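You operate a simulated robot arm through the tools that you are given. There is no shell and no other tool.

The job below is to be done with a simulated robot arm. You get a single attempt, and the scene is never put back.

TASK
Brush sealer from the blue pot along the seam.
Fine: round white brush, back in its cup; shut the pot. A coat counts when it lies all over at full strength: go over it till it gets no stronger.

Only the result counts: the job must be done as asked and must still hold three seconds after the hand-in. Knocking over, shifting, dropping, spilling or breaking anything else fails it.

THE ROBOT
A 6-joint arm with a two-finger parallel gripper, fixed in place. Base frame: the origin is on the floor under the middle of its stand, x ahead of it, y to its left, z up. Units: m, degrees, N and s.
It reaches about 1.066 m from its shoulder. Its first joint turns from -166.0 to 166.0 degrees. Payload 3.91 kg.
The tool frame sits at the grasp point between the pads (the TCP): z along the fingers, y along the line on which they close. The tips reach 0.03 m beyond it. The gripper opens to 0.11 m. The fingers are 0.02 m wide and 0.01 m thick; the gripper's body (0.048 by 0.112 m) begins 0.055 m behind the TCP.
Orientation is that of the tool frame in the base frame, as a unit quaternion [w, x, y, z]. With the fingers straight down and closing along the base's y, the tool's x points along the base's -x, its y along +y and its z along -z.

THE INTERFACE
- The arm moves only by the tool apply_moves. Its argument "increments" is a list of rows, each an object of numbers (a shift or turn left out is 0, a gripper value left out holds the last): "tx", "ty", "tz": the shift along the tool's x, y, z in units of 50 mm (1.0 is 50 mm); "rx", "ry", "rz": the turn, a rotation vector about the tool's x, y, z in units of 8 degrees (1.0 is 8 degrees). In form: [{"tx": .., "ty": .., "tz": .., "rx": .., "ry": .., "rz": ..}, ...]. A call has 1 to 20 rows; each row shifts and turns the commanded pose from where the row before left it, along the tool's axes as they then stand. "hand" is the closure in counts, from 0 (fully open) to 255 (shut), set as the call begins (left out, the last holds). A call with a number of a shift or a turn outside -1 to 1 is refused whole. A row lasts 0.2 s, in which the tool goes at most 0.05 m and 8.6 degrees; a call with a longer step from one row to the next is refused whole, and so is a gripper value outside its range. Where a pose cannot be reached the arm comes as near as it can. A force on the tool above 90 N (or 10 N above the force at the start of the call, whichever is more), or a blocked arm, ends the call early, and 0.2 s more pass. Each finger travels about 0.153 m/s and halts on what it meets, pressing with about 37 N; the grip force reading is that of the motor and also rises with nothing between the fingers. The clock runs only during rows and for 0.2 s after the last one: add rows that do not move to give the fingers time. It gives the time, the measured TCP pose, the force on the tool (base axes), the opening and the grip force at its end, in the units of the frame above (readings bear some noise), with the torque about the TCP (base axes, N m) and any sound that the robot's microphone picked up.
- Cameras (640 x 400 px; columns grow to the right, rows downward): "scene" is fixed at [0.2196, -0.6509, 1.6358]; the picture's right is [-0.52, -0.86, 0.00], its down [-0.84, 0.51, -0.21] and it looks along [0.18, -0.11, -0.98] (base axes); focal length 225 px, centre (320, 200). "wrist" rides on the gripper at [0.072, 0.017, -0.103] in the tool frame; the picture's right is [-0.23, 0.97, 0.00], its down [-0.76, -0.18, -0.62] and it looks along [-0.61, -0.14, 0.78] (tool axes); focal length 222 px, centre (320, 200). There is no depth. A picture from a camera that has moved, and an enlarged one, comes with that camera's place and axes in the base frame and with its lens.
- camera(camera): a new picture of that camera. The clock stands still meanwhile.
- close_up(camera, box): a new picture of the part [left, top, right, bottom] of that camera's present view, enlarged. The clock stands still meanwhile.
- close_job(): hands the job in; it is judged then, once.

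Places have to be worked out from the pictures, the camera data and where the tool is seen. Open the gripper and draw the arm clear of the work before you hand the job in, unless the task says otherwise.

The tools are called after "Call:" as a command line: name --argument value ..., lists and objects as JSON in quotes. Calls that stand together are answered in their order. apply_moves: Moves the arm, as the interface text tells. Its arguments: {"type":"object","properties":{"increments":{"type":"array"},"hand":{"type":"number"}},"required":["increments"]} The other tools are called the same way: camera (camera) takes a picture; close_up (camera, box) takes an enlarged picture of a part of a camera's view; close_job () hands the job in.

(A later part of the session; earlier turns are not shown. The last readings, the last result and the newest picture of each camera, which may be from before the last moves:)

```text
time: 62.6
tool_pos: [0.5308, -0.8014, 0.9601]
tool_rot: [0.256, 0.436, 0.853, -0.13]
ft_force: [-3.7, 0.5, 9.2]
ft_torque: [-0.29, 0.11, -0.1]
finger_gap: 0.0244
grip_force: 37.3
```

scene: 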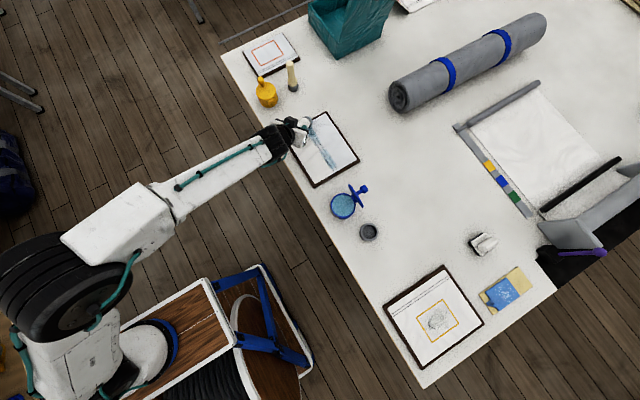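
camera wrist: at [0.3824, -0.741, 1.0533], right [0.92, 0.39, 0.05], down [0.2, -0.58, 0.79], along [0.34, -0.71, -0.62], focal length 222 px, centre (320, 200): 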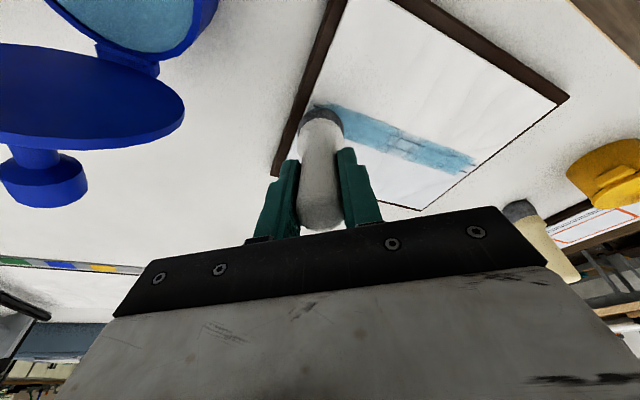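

Contact is 9 N. I'll continue to the far end and slightly past it to catch the end of the lines.

Call:
apply_moves --increments '[{"tx": -0.0474, "ty": 0.1625, "tz": 0.0599, "ry": -0.18875}, {"tx": -0.0458, "ty": 0.1625, "tz": 0.0624, "ry": -0.18875}, {"tx": -0.0441, "ty": 0.1625, "tz": 0.0651, "ry": -0.18875}, {"tx": -0.0422, "ty": 0.1625, "tz": 0.0675, "ry": -0.18875}, {"tx": -0.0402, "ty": 0.1625, "tz": 0.0699, "ry": -0.18875}, {"tx": -0.0382, "ty": 0.1625, "tz": 0.0723, "ry": -0.18875}, {"tx": -0.0362, "ty": 0.1625, "tz": 0.0747, "ry": -0.18875}, {"tx": -0.0758, "ty": 0.146, "tz": 0.0732}, {}]'

Call:
close_up --camera "scene" --box '[280, 105, 365, 190]'

Call:
close_up --camera "wrist" --box '[200, 40, 400, 160]'

```text
time: 64.6
tool_pos: [0.6016, -0.7898, 0.9504]
tool_rot: [0.334, 0.422, 0.826, -0.17]
ft_force: [-1.2, -0.1, 6.4]
ft_torque: [-0.38, -0.08, -0.12]
finger_gap: 0.0243
grip_force: 37.3
```

```text
4.71 times, centred on (322, 148) of scene
camera zoom: at [0.2196, -0.6509, 1.6358], right [-0.52, -0.86, 0.0], down [-0.84, 0.51, -0.21], along [0.18, -0.11, -0.98], focal length 1059 px, centre (308, 447)
```

zoom: 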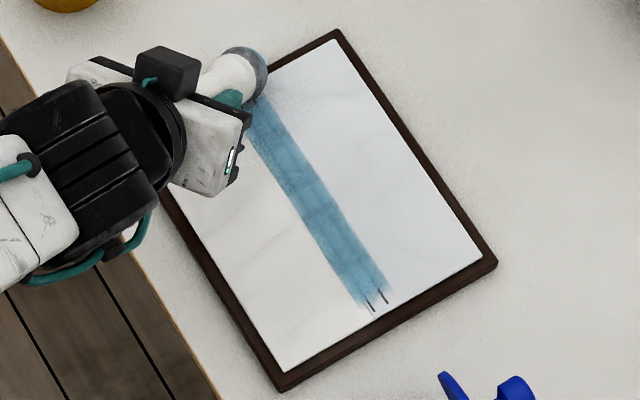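

```text
3.20 times, centred on (300, 100) of wrist
camera zoom: at [0.5441, -0.6801, 0.9745], right [0.88, 0.44, 0.16], down [-0.08, -0.2, 0.98], along [0.46, -0.88, -0.14], focal length 711 px, centre (384, 520)
```

zoom: 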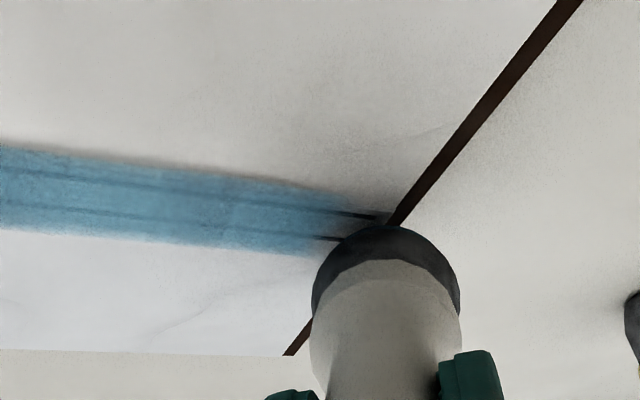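

The band is strongly coated now except roughly the last centimetre at each end. I'll zoom closely on both ends.

Call:
close_up --camera "scene" --box '[315, 145, 345, 175]'

Call:
close_up --camera "wrist" --box '[285, 85, 355, 130]'

```text
13.33 times, centred on (330, 160) of scene
camera zoom: at [0.2196, -0.6509, 1.6358], right [-0.52, -0.86, 0.0], down [-0.84, 0.51, -0.21], along [0.18, -0.11, -0.98], focal length 3001 px, centre (187, 733)
```

zoom: 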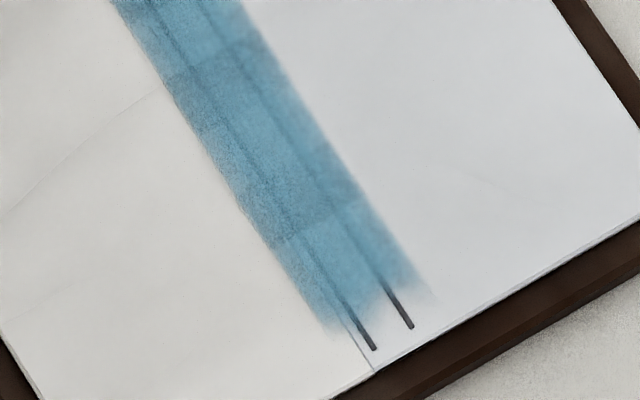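

```text
8.89 times, centred on (320, 108) of wrist
camera zoom: at [0.5441, -0.6801, 0.9745], right [0.88, 0.44, 0.16], down [-0.08, -0.2, 0.98], along [0.46, -0.88, -0.14], focal length 1974 px, centre (320, 1022)
```

zoom: 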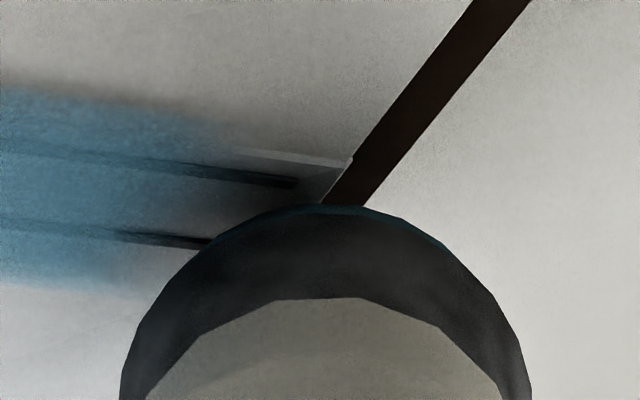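

The coat ends about 1 cm short of the line ends, and the near stretch (x below 0.463) looks one coat lighter. I'll overshoot the far end by another 8 mm with slightly more pressure, then work short strokes back and forth over it.

Call:
apply_moves --increments '[{"tx": -0.0602, "ty": 0.1296, "tz": 0.0723}, {"tx": 0.007, "tz": 0.0072}, {}]'

Call:
close_up --camera "wrist" --box '[285, 85, 355, 130]'

```text
time: 65.4
tool_pos: [0.6079, -0.7901, 0.9494]
tool_rot: [0.334, 0.421, 0.826, -0.17]
ft_force: [-2.4, 1.3, 10.0]
ft_torque: [-0.4, -0.22, -0.1]
finger_gap: 0.0243
grip_force: 37.3
```

```text
8.89 times, centred on (320, 108) of wrist
camera zoom: at [0.5519, -0.6802, 0.9742], right [0.88, 0.44, 0.16], down [-0.08, -0.2, 0.98], along [0.46, -0.88, -0.14], focal length 1974 px, centre (320, 1022)
```

zoom: 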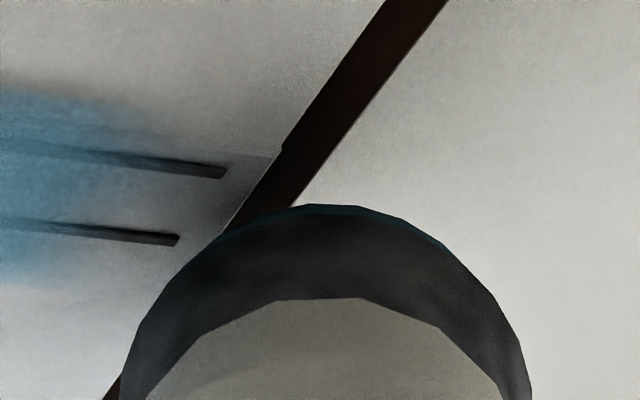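

The brush is already past the line ends here, yet the last centimetre isn't coated. I'll stroke back 4 cm in contact and see whether that stretch takes colour.

Call:
apply_moves --increments '[{"tx": 0.0718, "ty": -0.1625, "tz": -0.067}, {"tx": 0.0342, "ty": -0.1625, "tz": -0.0756, "ry": 0.18875}, {"tx": 0.0363, "ty": -0.1625, "tz": -0.0733, "ry": 0.18875}, {"tx": 0.0383, "ty": -0.1625, "tz": -0.0709, "ry": 0.18875}, {"tx": 0.0404, "ty": -0.1625, "tz": -0.0686, "ry": 0.18875}, {}]'

Call:
close_up --camera "wrist" --box '[280, 60, 440, 160]'

Call:
close_up --camera "scene" --box '[295, 105, 345, 155]'

```text
time: 66.8
tool_pos: [0.5656, -0.798, 0.9555]
tool_rot: [0.29, 0.43, 0.842, -0.148]
ft_force: [4.3, 0.2, 13.6]
ft_torque: [-0.53, -0.81, 0.19]
finger_gap: 0.0245
grip_force: 36.4
```

```text
4.00 times, centred on (360, 110) of wrist
camera zoom: at [0.5092, -0.6902, 0.9927], right [0.89, 0.43, 0.14], down [-0.02, -0.28, 0.96], along [0.45, -0.86, -0.24], focal length 888 px, centre (160, 560)
```

zoom: 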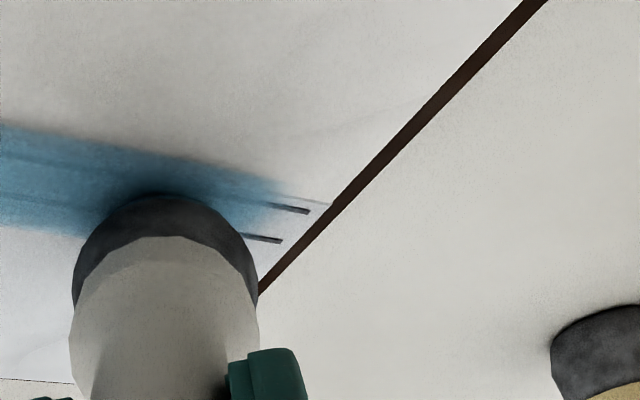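

```text
8.00 times, centred on (320, 130) of scene
camera zoom: at [0.2196, -0.6509, 1.6358], right [-0.52, -0.86, 0.0], down [-0.84, 0.51, -0.21], along [0.18, -0.11, -0.98], focal length 1801 px, centre (320, 760)
```

zoom: 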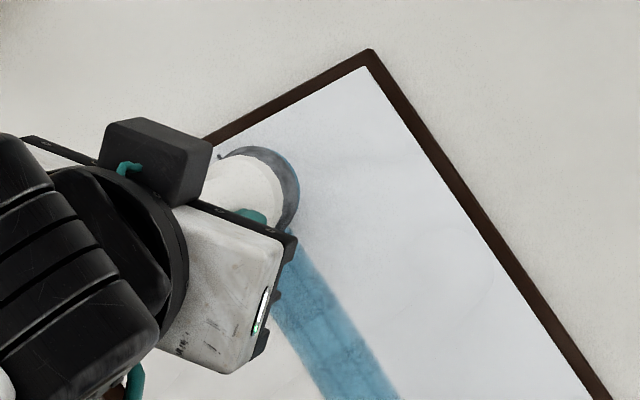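

The coat's far edge stays exactly where it was even though I stroked well past it in contact, so the coatable strip probably ends there. I'll continue the return pass with a little extra downward bias to keep contact all the way to the near end.

Call:
apply_moves --increments '[{"tx": 0.0424, "ty": -0.1625, "tz": -0.0662, "ry": 0.18875}, {"tx": 0.0441, "ty": -0.1625, "tz": -0.0636, "ry": 0.18875}, {"tx": 0.0458, "ty": -0.1625, "tz": -0.0611, "ry": 0.18875}, {"tx": 0.0495, "ty": -0.1625, "tz": -0.0557, "ry": 0.18875}, {"tx": 0.0511, "ty": -0.1625, "tz": -0.0531, "ry": 0.18875}, {"tx": 0.0527, "ty": -0.1625, "tz": -0.0505, "ry": 0.18875}]'

```text
time: 68.2
tool_pos: [0.5132, -0.8087, 0.9625]
tool_rot: [0.222, 0.441, 0.862, -0.114]
ft_force: [5.2, -1.2, 11.5]
ft_torque: [-0.46, -0.77, 0.14]
finger_gap: 0.0245
grip_force: 37.2
```

Contact is holding at about 12 N. I'll carry on towards the near end.

Call:
apply_moves --increments '[{"tx": 0.0541, "ty": -0.1625, "tz": -0.0476, "ry": 0.18875}, {"tx": 0.0554, "ty": -0.1625, "tz": -0.0449, "ry": 0.18875}, {"tx": 0.0567, "ty": -0.1625, "tz": -0.042, "ry": 0.18875}, {"tx": 0.058, "ty": -0.1625, "tz": -0.0393, "ry": 0.18875}, {"tx": 0.0593, "ty": -0.1625, "tz": -0.0365, "ry": 0.18875}, {"tx": 0.0602, "ty": -0.1625, "tz": -0.0335, "ry": 0.18875}]'

```text
time: 69.6
tool_pos: [0.4611, -0.8194, 0.9651]
tool_rot: [0.154, 0.448, 0.877, -0.079]
ft_force: [8.4, -0.3, 19.5]
ft_torque: [-0.37, -1.05, 0.15]
finger_gap: 0.0246
grip_force: 36.6
```

The force crept to 20 N, so I'll ease 0.8 mm and finish the pass, running past the near end of the lines.

Call:
apply_moves --increments '[{"tx": 0.0546, "ty": -0.1625, "tz": -0.0488, "ry": 0.18875}, {"tx": 0.0611, "ty": -0.1625, "tz": -0.031, "ry": 0.18875}, {"tx": 0.0622, "ty": -0.1625, "tz": -0.0281, "ry": 0.18875}, {"tx": 0.0632, "ty": -0.1625, "tz": -0.0252, "ry": 0.18875}, {"tx": 0.1135, "ty": -0.162, "tz": -0.0283}, {}]'

Call:
close_up --camera "wrist" --box '[260, 40, 480, 180]'

```text
time: 71.0
tool_pos: [0.4172, -0.8281, 0.9684]
tool_rot: [0.107, 0.451, 0.884, -0.055]
ft_force: [5.1, 1.2, 13.9]
ft_torque: [-0.01, -0.53, 0.06]
finger_gap: 0.0244
grip_force: 37.3
```

```text
2.86 times, centred on (370, 110) of wrist
camera zoom: at [0.3762, -0.7411, 1.0512], right [0.92, 0.39, 0.05], down [0.2, -0.58, 0.79], along [0.34, -0.71, -0.61], focal length 635 px, centre (177, 457)
```

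zoom: 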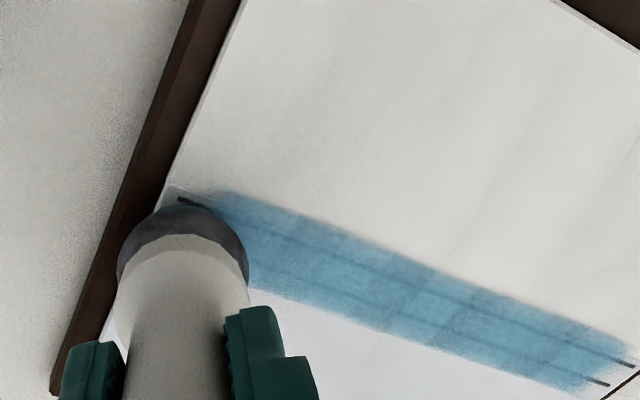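

The coat is nearly even. I'll check the tip's film for remaining sealer before the next pass.

Call:
close_up --camera "wrist" --box '[285, 90, 365, 145]'

```text
7.27 times, centred on (325, 118) of wrist
camera zoom: at [0.3762, -0.7411, 1.0512], right [0.92, 0.39, 0.05], down [0.2, -0.58, 0.79], along [0.34, -0.71, -0.61], focal length 1615 px, centre (284, 800)
```

zoom: 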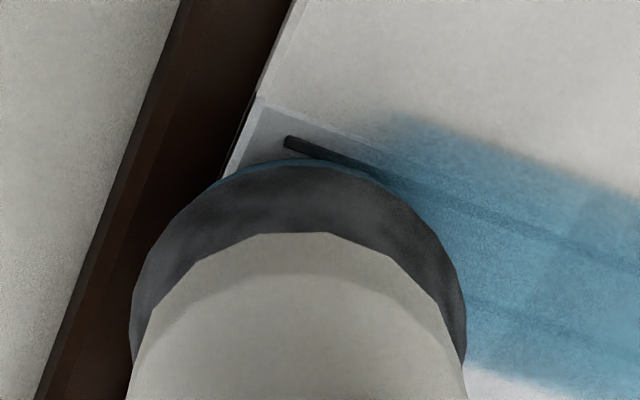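

The film is still on the tip. Cell-like steps show the near stretch is a coat lighter, so I'll rub over the near end and make another forward pass.

Call:
apply_moves --increments '[{"tx": 0.0657, "ty": -0.0972, "tz": -0.0267}, {"tx": -0.0681, "ty": 0.0972, "tz": 0.017}, {"tx": -0.0649, "ty": 0.1625, "tz": 0.0196, "ry": -0.18875}, {"tx": -0.064, "ty": 0.1625, "tz": 0.0226, "ry": -0.18875}, {"tx": -0.0631, "ty": 0.1625, "tz": 0.0256, "ry": -0.18875}, {"tx": -0.0623, "ty": 0.1625, "tz": 0.0284, "ry": -0.18875}, {"tx": -0.0614, "ty": 0.1625, "tz": 0.0314, "ry": -0.18875}, {"tx": -0.0605, "ty": 0.1625, "tz": 0.0344, "ry": -0.18875}]'

```text
time: 72.8
tool_pos: [0.4686, -0.8168, 0.9664]
tool_rot: [0.177, 0.446, 0.873, -0.091]
ft_force: [0.3, 0.9, -0.3]
ft_torque: [0.02, 0.0, -0.03]
finger_gap: 0.0244
grip_force: 37.1
```

Contact was lost in this stretch. I'll lower 1.5 mm and go back over it to the near end in contact.

Call:
apply_moves --increments '[{"tx": 0.0117, "tz": 0.0276}, {}]'

```text
time: 73.4
tool_pos: [0.469, -0.8168, 0.9641]
tool_rot: [0.176, 0.446, 0.873, -0.09]
ft_force: [0.4, -0.4, 0.0]
ft_torque: [-0.01, 0.01, 0.02]
finger_gap: 0.0245
grip_force: 37.0
```

There's still no contact, so the brush may have slid a little further up in the grip. I'll lower in 1 mm steps until it touches.

Call:
apply_moves --increments '[{"tx": 0.0078, "tz": 0.0184}, {}]'

Call:
camera --camera "wrist"

```text
time: 74.0
tool_pos: [0.4687, -0.816, 0.966]
tool_rot: [0.177, 0.446, 0.873, -0.09]
ft_force: [-0.1, -1.1, 3.3]
ft_torque: [-0.09, -0.1, 0.03]
finger_gap: 0.0246
grip_force: 36.9
```

```text
taken
camera wrist: at [0.4207, -0.7201, 1.0318], right [0.91, 0.4, 0.09], down [0.12, -0.48, 0.87], along [0.39, -0.78, -0.48], focal length 222 px, centre (320, 200)
```

wrist: 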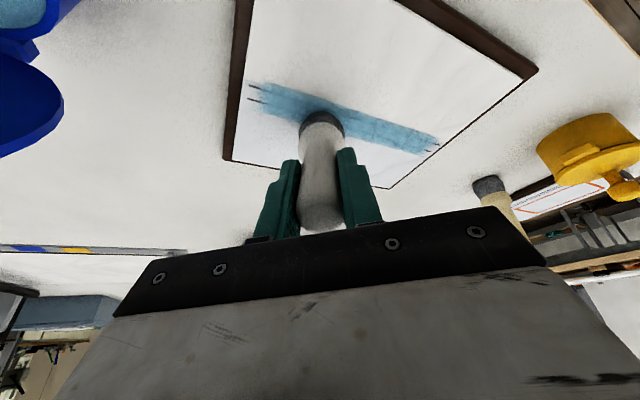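

Light contact regained (about 4 N). I'll add 0.7 mm and stroke back over the near stretch and past its end.

Call:
apply_moves --increments '[{"tx": 0.0055, "tz": 0.0129}, {"tx": 0.058, "ty": -0.1625, "tz": -0.0396, "ry": 0.18875}, {"tx": 0.059, "ty": -0.1625, "tz": -0.0367, "ry": 0.18875}, {"tx": 0.0601, "ty": -0.1625, "tz": -0.0338, "ry": 0.18875}, {"tx": 0.062, "ty": -0.1625, "tz": -0.028, "ry": 0.18875}, {"tx": 0.0631, "ty": -0.1625, "tz": -0.0251, "ry": 0.18875}, {"tx": 0.0641, "ty": -0.1625, "tz": -0.0222, "ry": 0.18875}]'

```text
time: 75.6
tool_pos: [0.4177, -0.8264, 0.9674]
tool_rot: [0.108, 0.451, 0.884, -0.056]
ft_force: [8.8, -1.8, 19.8]
ft_torque: [-0.4, -1.02, 0.09]
finger_gap: 0.0246
grip_force: 36.4
```

The near end is at about 20 N. I'll ease 0.8 mm, rub across the very end, and make a forward pass with only a slight lift bias.

Call:
apply_moves --increments '[{"tx": 0.0641, "ty": -0.0972, "tz": -0.0325}, {"tx": -0.0681, "ty": 0.0972, "tz": 0.017}, {"tx": -0.0645, "ty": 0.1625, "tz": 0.0217, "ry": -0.18875}, {"tx": -0.0635, "ty": 0.1625, "tz": 0.0247, "ry": -0.18875}, {"tx": -0.0625, "ty": 0.1625, "tz": 0.0276, "ry": -0.18875}, {"tx": -0.0617, "ty": 0.1625, "tz": 0.0304, "ry": -0.18875}, {"tx": -0.0607, "ty": 0.1625, "tz": 0.0333, "ry": -0.18875}, {"tx": -0.0598, "ty": 0.1625, "tz": 0.0364, "ry": -0.18875}]'

```text
time: 77.4
tool_pos: [0.4681, -0.815, 0.9639]
tool_rot: [0.178, 0.446, 0.873, -0.089]
ft_force: [-4.5, 1.1, 10.5]
ft_torque: [-0.1, 0.24, -0.08]
finger_gap: 0.0245
grip_force: 36.9
```

Contact is 11 N. Continuing forward through the middle.

Call:
apply_moves --increments '[{"tx": -0.0577, "ty": 0.1625, "tz": 0.0409, "ry": -0.18875}, {"tx": -0.0564, "ty": 0.1625, "tz": 0.0436, "ry": -0.18875}, {"tx": -0.0551, "ty": 0.1625, "tz": 0.0465, "ry": -0.18875}, {"tx": -0.0537, "ty": 0.1625, "tz": 0.0492, "ry": -0.18875}, {"tx": -0.0524, "ty": 0.1625, "tz": 0.0521, "ry": -0.18875}, {"tx": -0.0508, "ty": 0.1625, "tz": 0.0547, "ry": -0.18875}, {"tx": -0.0491, "ty": 0.1625, "tz": 0.0572, "ry": -0.18875}]'

```text
time: 79.0
tool_pos: [0.5283, -0.8016, 0.957]
tool_rot: [0.256, 0.437, 0.853, -0.131]
ft_force: [-2.4, 0.9, 4.3]
ft_torque: [-0.08, 0.08, -0.06]
finger_gap: 0.0246
grip_force: 36.9
```

Contact is a lighter 5 N, so I'll press 0.6 mm more and continue to the far end and past it.

Call:
apply_moves --increments '[{"tx": -0.0408, "ty": 0.1625, "tz": 0.0699, "ry": -0.18875}, {"tx": -0.0458, "ty": 0.1625, "tz": 0.0624, "ry": -0.18875}, {"tx": -0.0441, "ty": 0.1625, "tz": 0.0651, "ry": -0.18875}, {"tx": -0.0422, "ty": 0.1625, "tz": 0.0675, "ry": -0.18875}, {"tx": -0.0402, "ty": 0.1625, "tz": 0.0699, "ry": -0.18875}, {"tx": -0.0382, "ty": 0.1625, "tz": 0.0723, "ry": -0.18875}, {"tx": -0.0362, "ty": 0.1625, "tz": 0.0747, "ry": -0.18875}, {"tx": -0.0758, "ty": 0.146, "tz": 0.0732}, {}]'

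Call:
close_up --camera "scene" --box '[290, 105, 350, 175]'

Call:
close_up --camera "wrist" --box '[200, 40, 400, 160]'

```text
time: 81.0
tool_pos: [0.5983, -0.7912, 0.9474]
tool_rot: [0.334, 0.422, 0.825, -0.171]
ft_force: [-0.9, -0.1, 3.8]
ft_torque: [-0.2, -0.05, -0.08]
finger_gap: 0.0245
grip_force: 37.0
```

```text
5.71 times, centred on (320, 140) of scene
camera zoom: at [0.2196, -0.6509, 1.6358], right [-0.52, -0.86, 0.0], down [-0.84, 0.51, -0.21], along [0.18, -0.11, -0.98], focal length 1286 px, centre (320, 543)
```

zoom: 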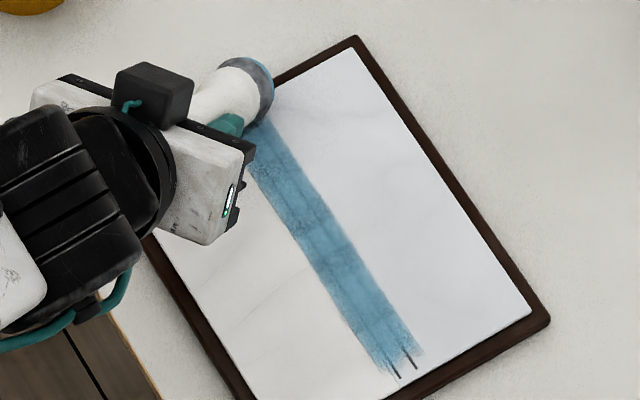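

```text
3.20 times, centred on (300, 100) of wrist
camera zoom: at [0.5416, -0.6807, 0.9715], right [0.89, 0.44, 0.16], down [-0.08, -0.2, 0.98], along [0.46, -0.88, -0.14], focal length 711 px, centre (384, 520)
```

zoom: 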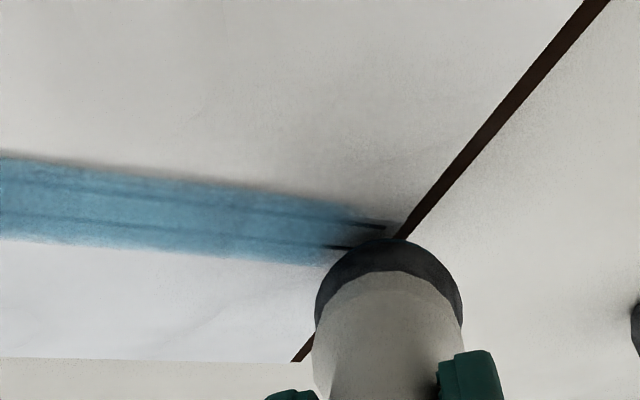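

I'll compare the coat's strength along its length with an enlarged scene view, using the same framing as before.

Call:
close_up --camera "scene" --box '[315, 145, 345, 175]'

Call:
close_up --camera "scene" --box '[300, 120, 335, 155]'

```text
13.33 times, centred on (330, 160) of scene
camera zoom: at [0.2196, -0.6509, 1.6358], right [-0.52, -0.86, 0.0], down [-0.84, 0.51, -0.21], along [0.18, -0.11, -0.98], focal length 3001 px, centre (187, 733)
```

zoom: 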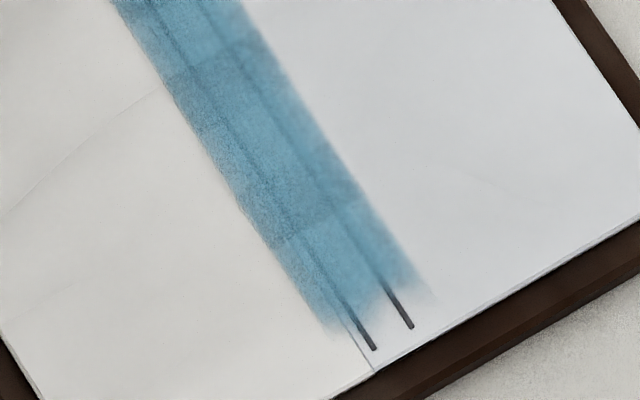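

```text
11.43 times, centred on (318, 138) of scene
camera zoom: at [0.2196, -0.6509, 1.6358], right [-0.52, -0.86, 0.0], down [-0.84, 0.51, -0.21], along [0.18, -0.11, -0.98], focal length 2572 px, centre (349, 914)
```

zoom: 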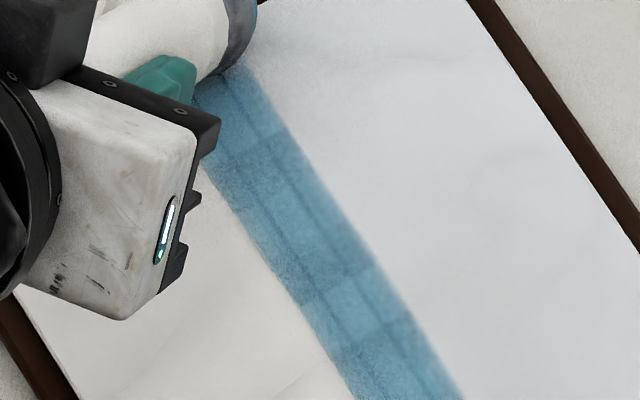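

The coat looks identical to how it was two passes ago. Lighter cells remain (near end, around x = 0.525 and the ends), so the brush has likely run dry rather than the coat being full. I'll lift off and go back to the pot for another dip.

Call:
apply_moves --increments '[{"tx": -0.35, "tz": -0.36}, {"tx": -0.35, "tz": -0.36}, {"tx": 0.193, "ty": -0.643, "tz": -0.467}, {"tx": 0.193, "ty": -0.643, "tz": -0.467}, {"tx": 0.193, "ty": -0.643, "tz": -0.467}, {"tx": 0.193, "ty": -0.643, "tz": -0.467}, {"tx": 0.193, "ty": -0.643, "tz": -0.467}, {"tx": 0.193, "ty": -0.643, "tz": -0.467}, {}]'

Call:
camera --camera "wrist"

Call:
camera --camera "scene"

```text
time: 83.0
tool_pos: [0.3609, -0.7924, 1.0579]
tool_rot: [0.334, 0.422, 0.826, -0.17]
ft_force: [1.1, 0.5, -0.9]
ft_torque: [-0.01, -0.02, 0.01]
finger_gap: 0.024
grip_force: 37.2
```

```text
taken
camera wrist: at [0.3031, -0.6817, 1.0818], right [0.89, 0.44, 0.16], down [-0.08, -0.2, 0.98], along [0.46, -0.88, -0.14], focal length 222 px, centre (320, 200)
```

wrist: 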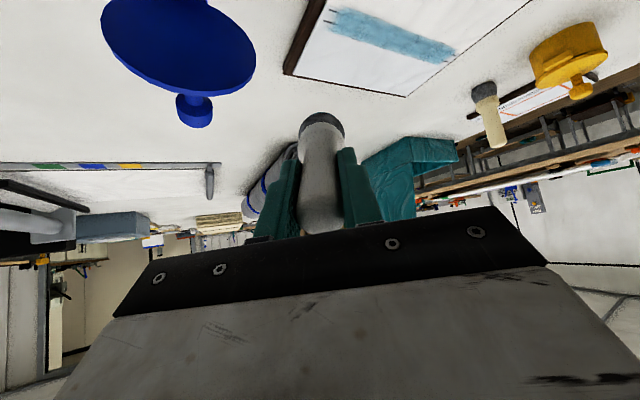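

```text
taken
```

scene: 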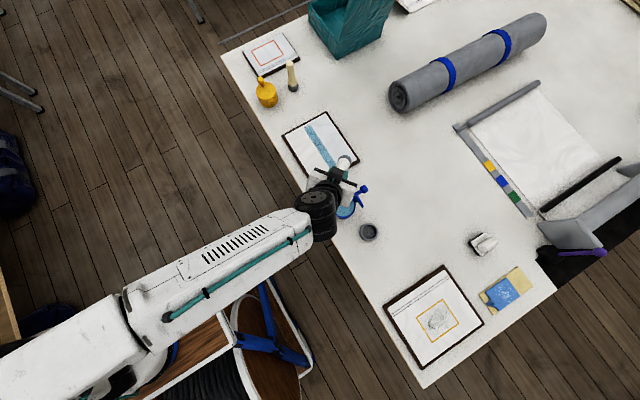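

The strip is fully in view from the scene camera now. I'll take a close look at the coat and at the bristle face from here.

Call:
close_up --camera "scene" --box '[295, 115, 345, 175]'

Call:
close_up --camera "scene" --box '[300, 118, 325, 143]'

Call:
close_up --camera "wrist" --box '[310, 0, 470, 80]'

Call:
close_up --camera "wrist" --box '[285, 100, 365, 150]'

```text
6.67 times, centred on (320, 145) of scene
camera zoom: at [0.2196, -0.6509, 1.6358], right [-0.52, -0.86, 0.0], down [-0.84, 0.51, -0.21], along [0.18, -0.11, -0.98], focal length 1501 px, centre (320, 567)
```

zoom: 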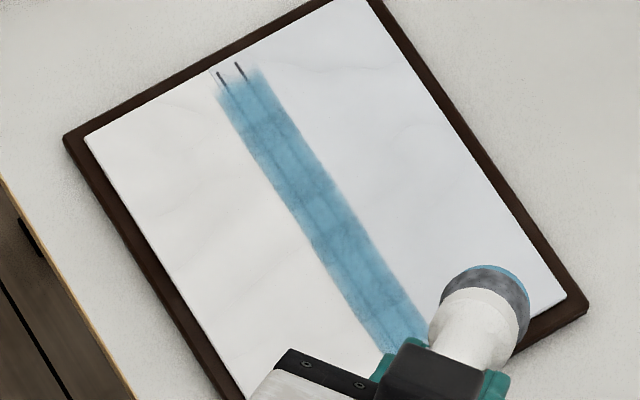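

```text
16.00 times, centred on (312, 130) of scene
camera zoom: at [0.2196, -0.6509, 1.6358], right [-0.52, -0.86, 0.0], down [-0.84, 0.51, -0.21], along [0.18, -0.11, -0.98], focal length 3601 px, centre (440, 1312)
```

zoom: 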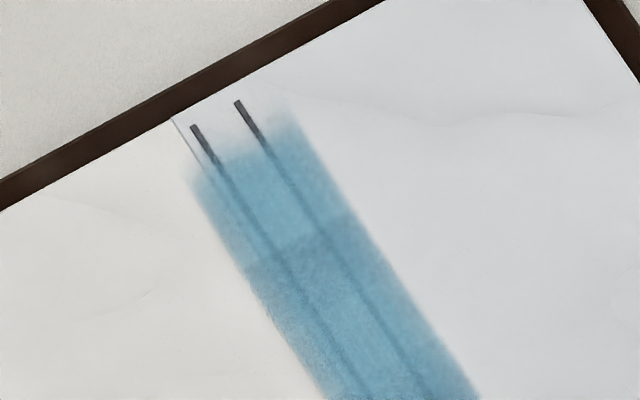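

```text
4.00 times, centred on (390, 40) of wrist
camera zoom: at [0.3031, -0.6817, 1.0818], right [0.89, 0.44, 0.16], down [-0.08, -0.2, 0.98], along [0.46, -0.88, -0.14], focal length 888 px, centre (40, 840)
```

zoom: 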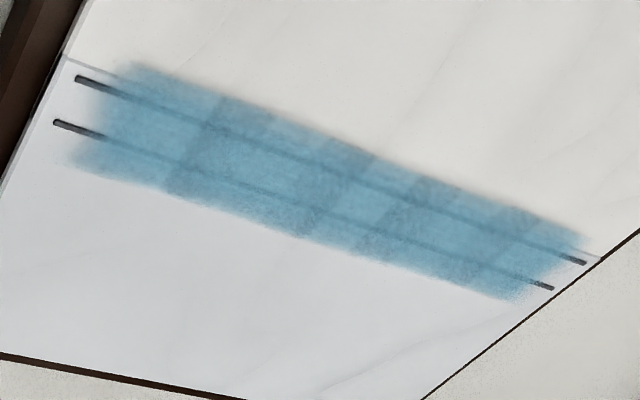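

```text
8.00 times, centred on (325, 125) of wrist
camera zoom: at [0.3031, -0.6817, 1.0818], right [0.89, 0.44, 0.16], down [-0.08, -0.2, 0.98], along [0.46, -0.88, -0.14], focal length 1777 px, centre (280, 800)
```

zoom: 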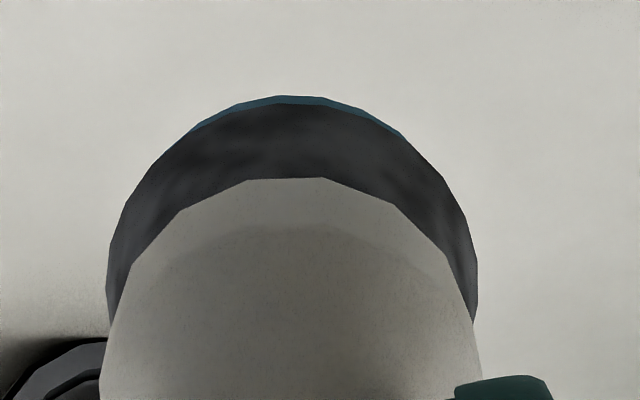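

The lighter and darker cells are clearly visible (light near x < 0.464, around 0.53, and beyond 0.594), so it needs more sealer and more passes. I'll bring the brush upright and move above the pot.

Call:
apply_moves --increments '[{"ry": 0.69}, {"ry": 0.69}, {"ry": 0.69}, {"ry": 0.69}, {"ry": 0.69}, {"ry": 0.69}, {"ry": 0.69}, {"ry": 0.69}, {}]'

```text
time: 85.0
tool_pos: [0.3615, -0.7895, 1.0581]
tool_rot: [-0.002, 0.455, 0.89, 0.001]
ft_force: [-0.3, 0.5, -0.4]
ft_torque: [0.01, 0.05, 0.0]
finger_gap: 0.0243
grip_force: 37.0
```

Upright at (0.3615, -0.7895). I'll move over the pot's centre and descend to just above the sealer.

Call:
apply_moves --increments '[{"tx": 0.371, "ty": -0.489}, {"tx": 0.371, "ty": -0.489}, {"tz": 0.4}, {"tz": 0.4}, {"tz": 0.36}, {}]'

Call:
close_up --camera "wrist" --box '[240, 50, 400, 230]'

```text
time: 86.4
tool_pos: [0.3004, -0.788, 0.9994]
tool_rot: [-0.001, 0.455, 0.89, 0.0]
ft_force: [-0.5, -0.2, -1.3]
ft_torque: [0.0, 0.01, -0.04]
finger_gap: 0.0242
grip_force: 37.1
```

```text
2.22 times, centred on (320, 140) of wrist
camera zoom: at [0.2734, -0.7209, 1.1031], right [0.92, 0.39, 0.0], down [0.3, -0.72, 0.62], along [0.24, -0.57, -0.78], focal length 494 px, centre (320, 333)
```

zoom: 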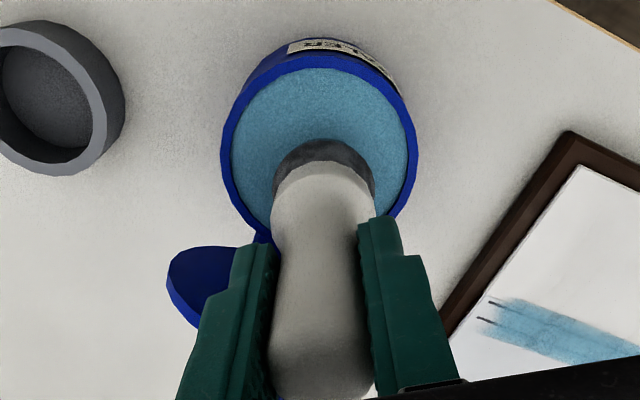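

The brush has pivoted about 3–4° outward in the grip (its tip edge appears shifted); I'll remember that for returning it. Now I'll lower into contact with the sealer.

Call:
apply_moves --increments '[{"tz": 0.06}, {"tz": 0.04}, {}]'

```text
time: 87.2
tool_pos: [0.3011, -0.7887, 0.995]
tool_rot: [-0.001, 0.455, 0.891, 0.001]
ft_force: [-0.3, 0.3, -0.7]
ft_torque: [-0.02, -0.02, 0.03]
finger_gap: 0.0243
grip_force: 36.9
```

No contact yet at z = 0.995. Continuing down in 1.5 mm steps.

Call:
apply_moves --increments '[{"tz": 0.03}, {"tz": 0.03}, {}]'

```text
time: 88.0
tool_pos: [0.299, -0.7889, 0.994]
tool_rot: [0.0, 0.454, 0.891, -0.001]
ft_force: [1.2, 2.4, 19.8]
ft_torque: [0.41, 0.08, -0.01]
finger_gap: 0.0244
grip_force: 36.8
```

Contact at 20 N. I'll ease slightly and swirl a few millimetres in the sealer to load the brush well.

Call:
apply_moves --increments '[{"tz": -0.015}, {"tx": 0.08}, {"ty": 0.08}, {"tx": -0.08}, {"tx": -0.08}, {"ty": -0.08}, {"ty": -0.08}, {"tx": 0.08}, {"ty": 0.08}, {}]'

Call:
close_up --camera "wrist" --box '[240, 50, 400, 230]'

```text
time: 90.2
tool_pos: [0.2992, -0.789, 0.9924]
tool_rot: [-0.001, 0.455, 0.89, 0.001]
ft_force: [-2.4, 0.2, 6.9]
ft_torque: [0.08, 0.37, 0.02]
finger_gap: 0.0246
grip_force: 36.6
```

```text
2.22 times, centred on (320, 140) of wrist
camera zoom: at [0.2719, -0.721, 1.0965], right [0.92, 0.39, 0.0], down [0.3, -0.72, 0.62], along [0.24, -0.57, -0.78], focal length 494 px, centre (320, 333)
```

zoom: 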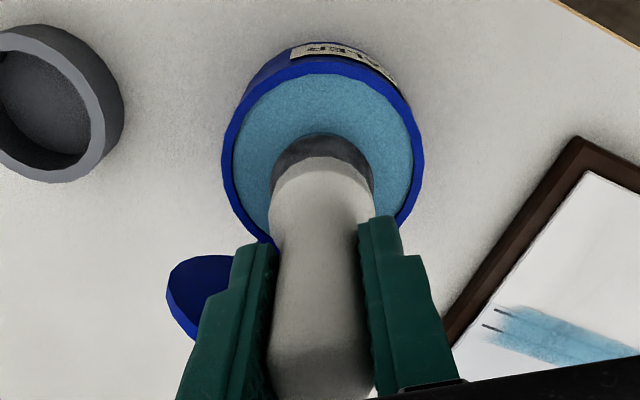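

The brush is loaded again. I'll lift, tilt 15°, and go to hover just over the near end of the seam, slightly outside the line ends.

Call:
apply_moves --increments '[{"tz": -0.6}, {"tz": -0.65}, {"tz": -0.6}, {"ry": -0.9375}, {"ry": -0.9375}, {"tx": -0.425, "ty": 0.61, "tz": 0.114}, {"tx": -0.425, "ty": 0.61, "tz": 0.114}, {"tx": -0.425, "ty": 0.61, "tz": 0.114}, {"tx": -0.01, "ty": -0.114, "tz": 0.5725}, {"tx": -0.01, "ty": -0.114, "tz": 0.5725}, {"tx": -0.01, "ty": -0.114, "tz": 0.5725}, {"tx": -0.01, "ty": -0.114, "tz": 0.5725}, {}]'

Call:
close_up --camera "wrist" --box '[260, 40, 480, 180]'

```text
time: 93.0
tool_pos: [0.4118, -0.8288, 0.9737]
tool_rot: [0.115, 0.451, 0.883, -0.059]
ft_force: [0.4, -0.5, 0.1]
ft_torque: [-0.01, -0.02, -0.01]
finger_gap: 0.0245
grip_force: 36.9
```

```text
2.86 times, centred on (370, 110) of wrist
camera zoom: at [0.3705, -0.7398, 1.0561], right [0.92, 0.39, 0.06], down [0.19, -0.57, 0.8], along [0.35, -0.72, -0.6], focal length 635 px, centre (177, 457)
```

zoom: 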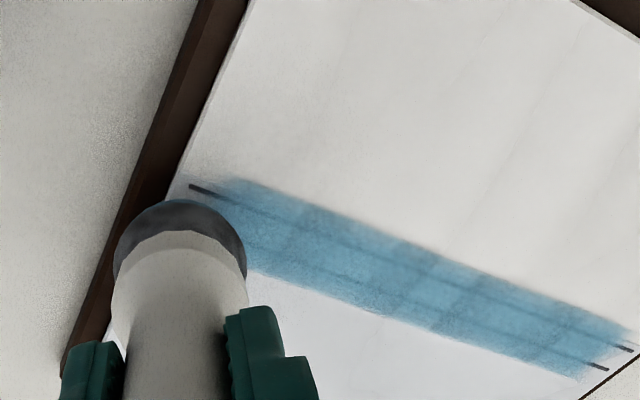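

The hover is right at the near end. I'll nudge to the centreline and lower until contact.

Call:
apply_moves --increments '[{"tx": 0.062, "ty": 0.023, "tz": 0.108}, {}]'

```text
time: 93.6
tool_pos: [0.4125, -0.8253, 0.9686]
tool_rot: [0.116, 0.451, 0.883, -0.058]
ft_force: [0.4, -0.2, -1.0]
ft_torque: [0.01, 0.02, -0.01]
finger_gap: 0.0244
grip_force: 37.2
```

Call:
apply_moves --increments '[{"tx": 0.0104, "tz": 0.0386}, {"tx": 0.0052, "tz": 0.0193}, {}]'

```text
time: 94.4
tool_pos: [0.4116, -0.8255, 0.9654]
tool_rot: [0.115, 0.451, 0.883, -0.059]
ft_force: [-0.5, 0.8, 6.2]
ft_torque: [0.04, -0.03, 0.03]
finger_gap: 0.0245
grip_force: 37.1
```

Contact is 7 N at the near end. I'll add 0.5 mm and stroke forward through the light near cells.

Call:
apply_moves --increments '[{"tx": 0.0026, "tz": 0.0097}, {"tx": -0.0645, "ty": 0.1625, "tz": 0.0217, "ry": -0.18875}, {"tx": -0.0635, "ty": 0.1625, "tz": 0.0247, "ry": -0.18875}, {"tx": -0.0625, "ty": 0.1625, "tz": 0.0276, "ry": -0.18875}, {"tx": -0.0617, "ty": 0.1625, "tz": 0.0304, "ry": -0.18875}, {"tx": -0.0607, "ty": 0.1625, "tz": 0.0333, "ry": -0.18875}, {"tx": -0.0598, "ty": 0.1625, "tz": 0.0364, "ry": -0.18875}, {}]'

Call:
close_up --camera "wrist" --box '[220, 30, 460, 180]'

```text
time: 96.2
tool_pos: [0.4628, -0.8137, 0.9626]
tool_rot: [0.184, 0.445, 0.872, -0.094]
ft_force: [-3.4, 0.4, 6.4]
ft_torque: [-0.12, 0.17, -0.04]
finger_gap: 0.0243
grip_force: 37.1
```

```text
2.67 times, centred on (340, 105) of wrist
camera zoom: at [0.4155, -0.7161, 1.0288], right [0.91, 0.4, 0.09], down [0.12, -0.46, 0.88], along [0.4, -0.79, -0.47], focal length 592 px, centre (267, 453)
```

zoom: 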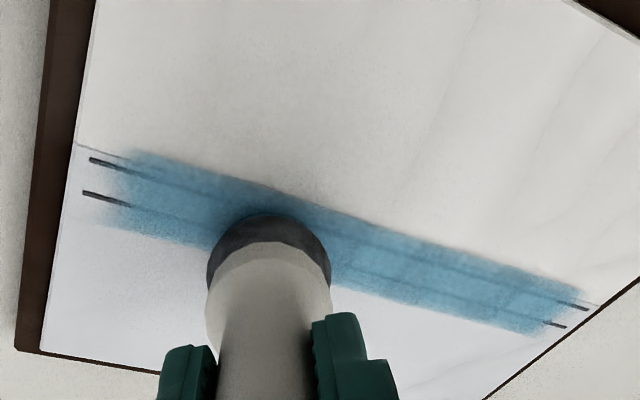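

Contact is steady at about 7 N. I'll continue forward through the middle with a hair more pressure.

Call:
apply_moves --increments '[{"tx": -0.0557, "ty": 0.1625, "tz": 0.0455, "ry": -0.18875}, {"tx": -0.0564, "ty": 0.1625, "tz": 0.0436, "ry": -0.18875}, {"tx": -0.0551, "ty": 0.1625, "tz": 0.0465, "ry": -0.18875}, {"tx": -0.0537, "ty": 0.1625, "tz": 0.0492, "ry": -0.18875}, {"tx": -0.0524, "ty": 0.1625, "tz": 0.0521, "ry": -0.18875}, {"tx": -0.0508, "ty": 0.1625, "tz": 0.0547, "ry": -0.18875}, {"tx": -0.0491, "ty": 0.1625, "tz": 0.0572, "ry": -0.18875}, {}]'

Call:
close_up --camera "wrist" --box '[120, 20, 420, 180]'

```text
time: 98.0
tool_pos: [0.5248, -0.8002, 0.9578]
tool_rot: [0.264, 0.434, 0.851, -0.134]
ft_force: [-1.0, 0.1, 4.0]
ft_torque: [-0.06, 0.02, -0.04]
finger_gap: 0.0244
grip_force: 36.6
```

```text
2.13 times, centred on (270, 100) of wrist
camera zoom: at [0.4707, -0.6956, 1.0013], right [0.9, 0.42, 0.13], down [0.02, -0.33, 0.94], along [0.44, -0.85, -0.3], focal length 474 px, centre (427, 413)
```

zoom: 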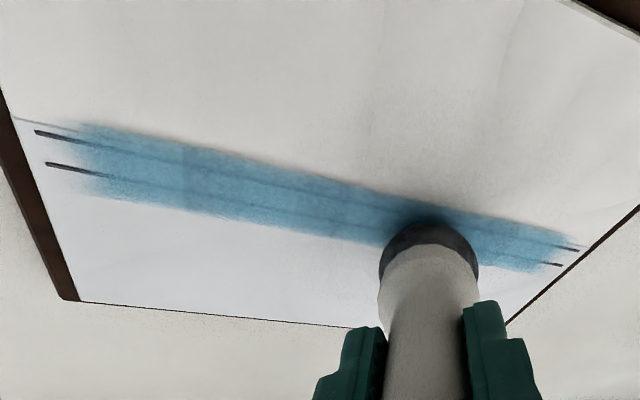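

I'll use the fixed scene view with the same framing as before to see whether the near cells got any stronger.

Call:
close_up --camera "scene" --box '[315, 145, 345, 175]'

Call:
close_up --camera "scene" --box '[295, 110, 350, 175]'

```text
13.33 times, centred on (330, 160) of scene
camera zoom: at [0.2196, -0.6509, 1.6358], right [-0.52, -0.86, 0.0], down [-0.84, 0.51, -0.21], along [0.18, -0.11, -0.98], focal length 3001 px, centre (187, 733)
```

zoom: 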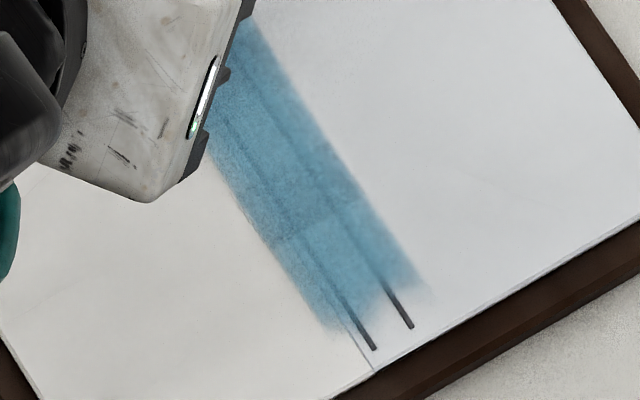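

```text
6.15 times, centred on (322, 142) of scene
camera zoom: at [0.2196, -0.6509, 1.6358], right [-0.52, -0.86, 0.0], down [-0.84, 0.51, -0.21], along [0.18, -0.11, -0.98], focal length 1385 px, centre (305, 554)
```

zoom: 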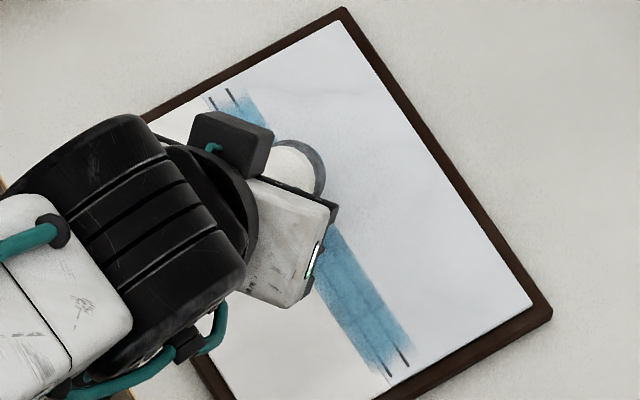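

The near cells look unchanged, while the light patch in the middle seems to have evened out. I'll finish this pass to the far end with slightly more pressure, then lift and take a clear look at the whole strip.

Call:
apply_moves --increments '[{"tx": -0.0384, "ty": 0.1625, "tz": 0.0732, "ry": -0.18875}, {"tx": -0.0458, "ty": 0.1625, "tz": 0.0624, "ry": -0.18875}, {"tx": -0.0441, "ty": 0.1625, "tz": 0.0651, "ry": -0.18875}, {"tx": -0.0422, "ty": 0.1625, "tz": 0.0675, "ry": -0.18875}, {"tx": -0.0402, "ty": 0.1625, "tz": 0.0699, "ry": -0.18875}, {"tx": -0.0382, "ty": 0.1625, "tz": 0.0723, "ry": -0.18875}, {"tx": -0.0362, "ty": 0.1625, "tz": 0.0747, "ry": -0.18875}, {"tx": -0.0758, "ty": 0.146, "tz": 0.0732}, {"tx": -0.0758, "ty": 0.146, "tz": 0.0732}, {}]'

Call:
close_up --camera "scene" --box '[295, 110, 350, 175]'

Call:
close_up --camera "wrist" --box '[100, 20, 400, 160]'

```text
time: 100.2
tool_pos: [0.6047, -0.7888, 0.9469]
tool_rot: [0.341, 0.421, 0.822, -0.175]
ft_force: [0.1, 0.7, 3.3]
ft_torque: [-0.23, -0.12, -0.07]
finger_gap: 0.0245
grip_force: 37.4
```

```text
6.15 times, centred on (322, 142) of scene
camera zoom: at [0.2196, -0.6509, 1.6358], right [-0.52, -0.86, 0.0], down [-0.84, 0.51, -0.21], along [0.18, -0.11, -0.98], focal length 1385 px, centre (305, 554)
```

zoom: 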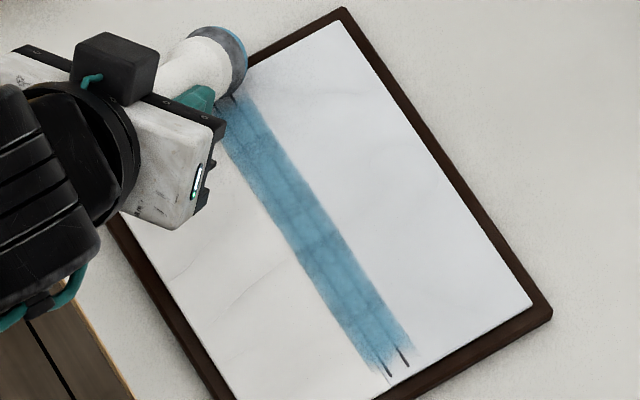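

```text
2.13 times, centred on (250, 90) of wrist
camera zoom: at [0.5468, -0.6786, 0.969], right [0.88, 0.44, 0.16], down [-0.09, -0.18, 0.98], along [0.46, -0.88, -0.12], focal length 474 px, centre (469, 435)
```

zoom: 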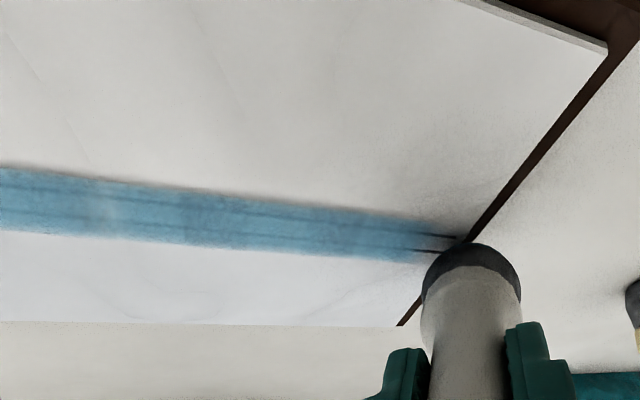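

Now the same high-zoom scene framings as earlier, for comparison.

Call:
close_up --camera "scene" --box '[300, 120, 335, 155]'

Call:
close_up --camera "scene" --box '[315, 145, 345, 175]'

```text
11.43 times, centred on (318, 138) of scene
camera zoom: at [0.2196, -0.6509, 1.6358], right [-0.52, -0.86, 0.0], down [-0.84, 0.51, -0.21], along [0.18, -0.11, -0.98], focal length 2572 px, centre (349, 914)
```

zoom: 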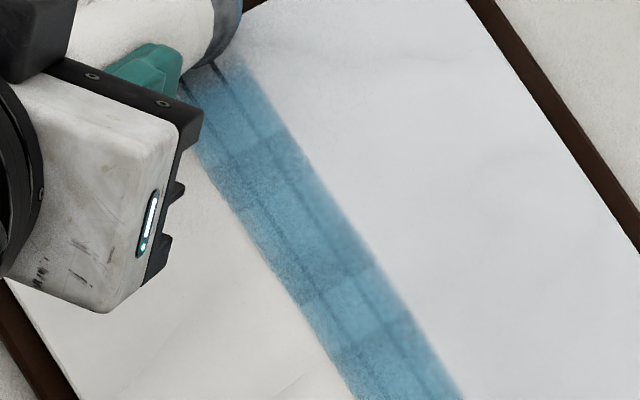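

```text
13.33 times, centred on (330, 160) of scene
camera zoom: at [0.2196, -0.6509, 1.6358], right [-0.52, -0.86, 0.0], down [-0.84, 0.51, -0.21], along [0.18, -0.11, -0.98], focal length 3001 px, centre (187, 733)
```

zoom: 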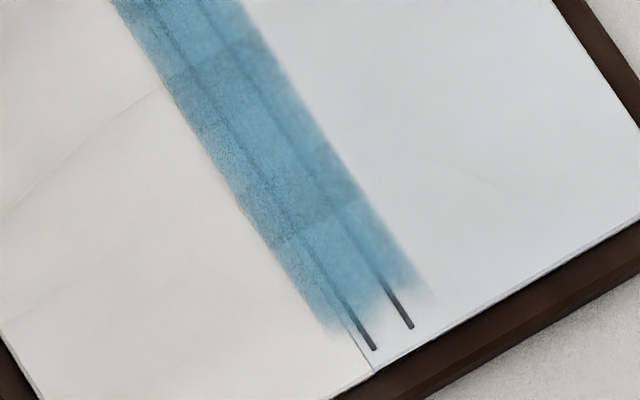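

The strip looks identical to before the re-dip, with the same lighter cells. Either the second dip didn't load the brush or the coat is already full, so I'll inspect the bristle tip for film.

Call:
close_up --camera "wrist" --box '[285, 85, 365, 145]'

Call:
close_up --camera "scene" --box '[300, 105, 330, 135]'

```text
6.67 times, centred on (325, 115) of wrist
camera zoom: at [0.5468, -0.6786, 0.969], right [0.88, 0.44, 0.16], down [-0.09, -0.18, 0.98], along [0.46, -0.88, -0.12], focal length 1481 px, centre (287, 767)
```

zoom: 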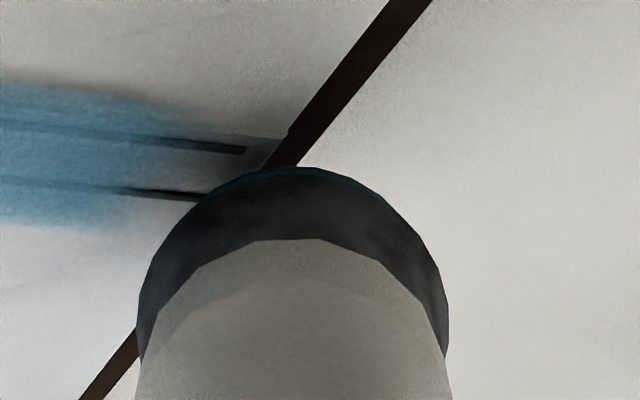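

```text
13.33 times, centred on (315, 120) of scene
camera zoom: at [0.2196, -0.6509, 1.6358], right [-0.52, -0.86, 0.0], down [-0.84, 0.51, -0.21], along [0.18, -0.11, -0.98], focal length 3001 px, centre (387, 1267)
```

zoom: 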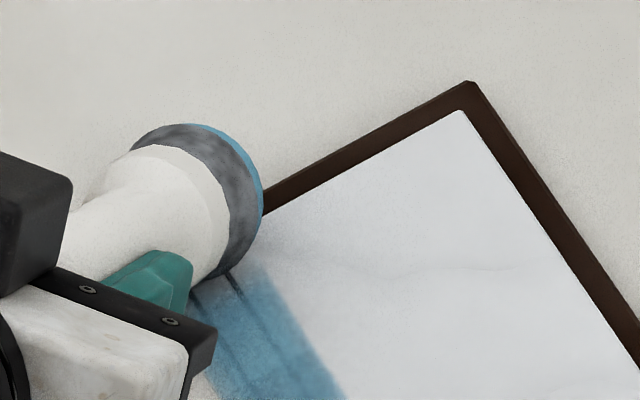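

The film is clearly still on the tip, so the brush isn't dry. To test whether the coat is really at its limit, I'll make a firm return pass offset 4 mm to the -y side. If the brush is loaded, fresh width will show there, and any cell short of full strength should darken.

Call:
apply_moves --increments '[{"tx": -0.0358, "ty": -0.0469, "tz": 0.0558}, {"tx": 0.01, "tz": 0.01}, {"tx": 0.0826, "ty": -0.162, "tz": -0.0828}, {"tx": 0.0826, "ty": -0.162, "tz": -0.0828}, {}]'

```text
time: 101.4
tool_pos: [0.5843, -0.7931, 0.9465]
tool_rot: [0.341, 0.42, 0.822, -0.174]
ft_force: [5.6, 0.4, 11.5]
ft_torque: [-0.6, -0.84, 0.24]
finger_gap: 0.0242
grip_force: 37.2
```

Contact is 12 N. I'll continue the return pass along this offset line.

Call:
apply_moves --increments '[{"tx": 0.0342, "ty": -0.1625, "tz": -0.0756, "ry": 0.18875}, {"tx": 0.0363, "ty": -0.1625, "tz": -0.0733, "ry": 0.18875}, {"tx": 0.0383, "ty": -0.1625, "tz": -0.0709, "ry": 0.18875}, {"tx": 0.0404, "ty": -0.1625, "tz": -0.0686, "ry": 0.18875}, {"tx": 0.0424, "ty": -0.1625, "tz": -0.0662, "ry": 0.18875}, {"tx": 0.0441, "ty": -0.1625, "tz": -0.0636, "ry": 0.18875}, {"tx": 0.0458, "ty": -0.1625, "tz": -0.0611, "ry": 0.18875}]'

Call:
close_up --camera "wrist" --box '[200, 40, 440, 160]'

```text
time: 103.0
tool_pos: [0.5224, -0.8042, 0.9558]
tool_rot: [0.264, 0.434, 0.851, -0.135]
ft_force: [5.0, 0.3, 14.4]
ft_torque: [-0.54, -0.82, 0.23]
finger_gap: 0.0246
grip_force: 37.3
```

```text
2.67 times, centred on (320, 100) of wrist
camera zoom: at [0.4679, -0.6991, 0.9994], right [0.9, 0.42, 0.13], down [0.02, -0.33, 0.95], along [0.44, -0.85, -0.3], focal length 592 px, centre (320, 467)
```

zoom: 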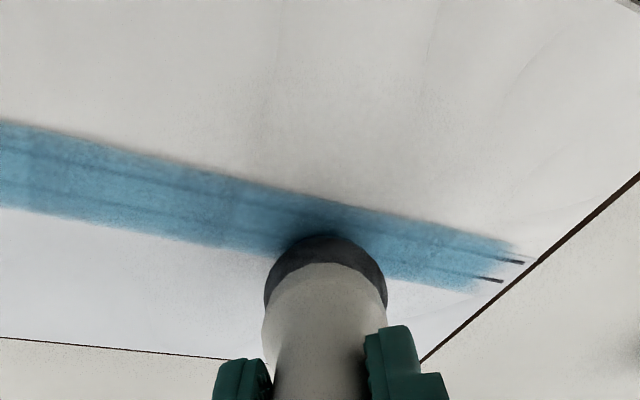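

There's no visible widening on the far part. I'll continue this pass to the near end and compare the fixed view.

Call:
apply_moves --increments '[{"tx": 0.0476, "ty": -0.1625, "tz": -0.0585, "ry": 0.18875}, {"tx": 0.0502, "ty": -0.1625, "tz": -0.0545, "ry": 0.18875}, {"tx": 0.0519, "ty": -0.1625, "tz": -0.0519, "ry": 0.18875}, {"tx": 0.0532, "ty": -0.1625, "tz": -0.0491, "ry": 0.18875}, {"tx": 0.0546, "ty": -0.1625, "tz": -0.0464, "ry": 0.18875}, {"tx": 0.056, "ty": -0.1625, "tz": -0.0435, "ry": 0.18875}, {"tx": 0.0573, "ty": -0.1625, "tz": -0.0408, "ry": 0.18875}]'

```text
time: 104.6
tool_pos: [0.4625, -0.8176, 0.9603]
tool_rot: [0.184, 0.445, 0.871, -0.095]
ft_force: [6.8, -1.0, 15.9]
ft_torque: [-0.51, -0.95, 0.17]
finger_gap: 0.0243
grip_force: 36.7
```

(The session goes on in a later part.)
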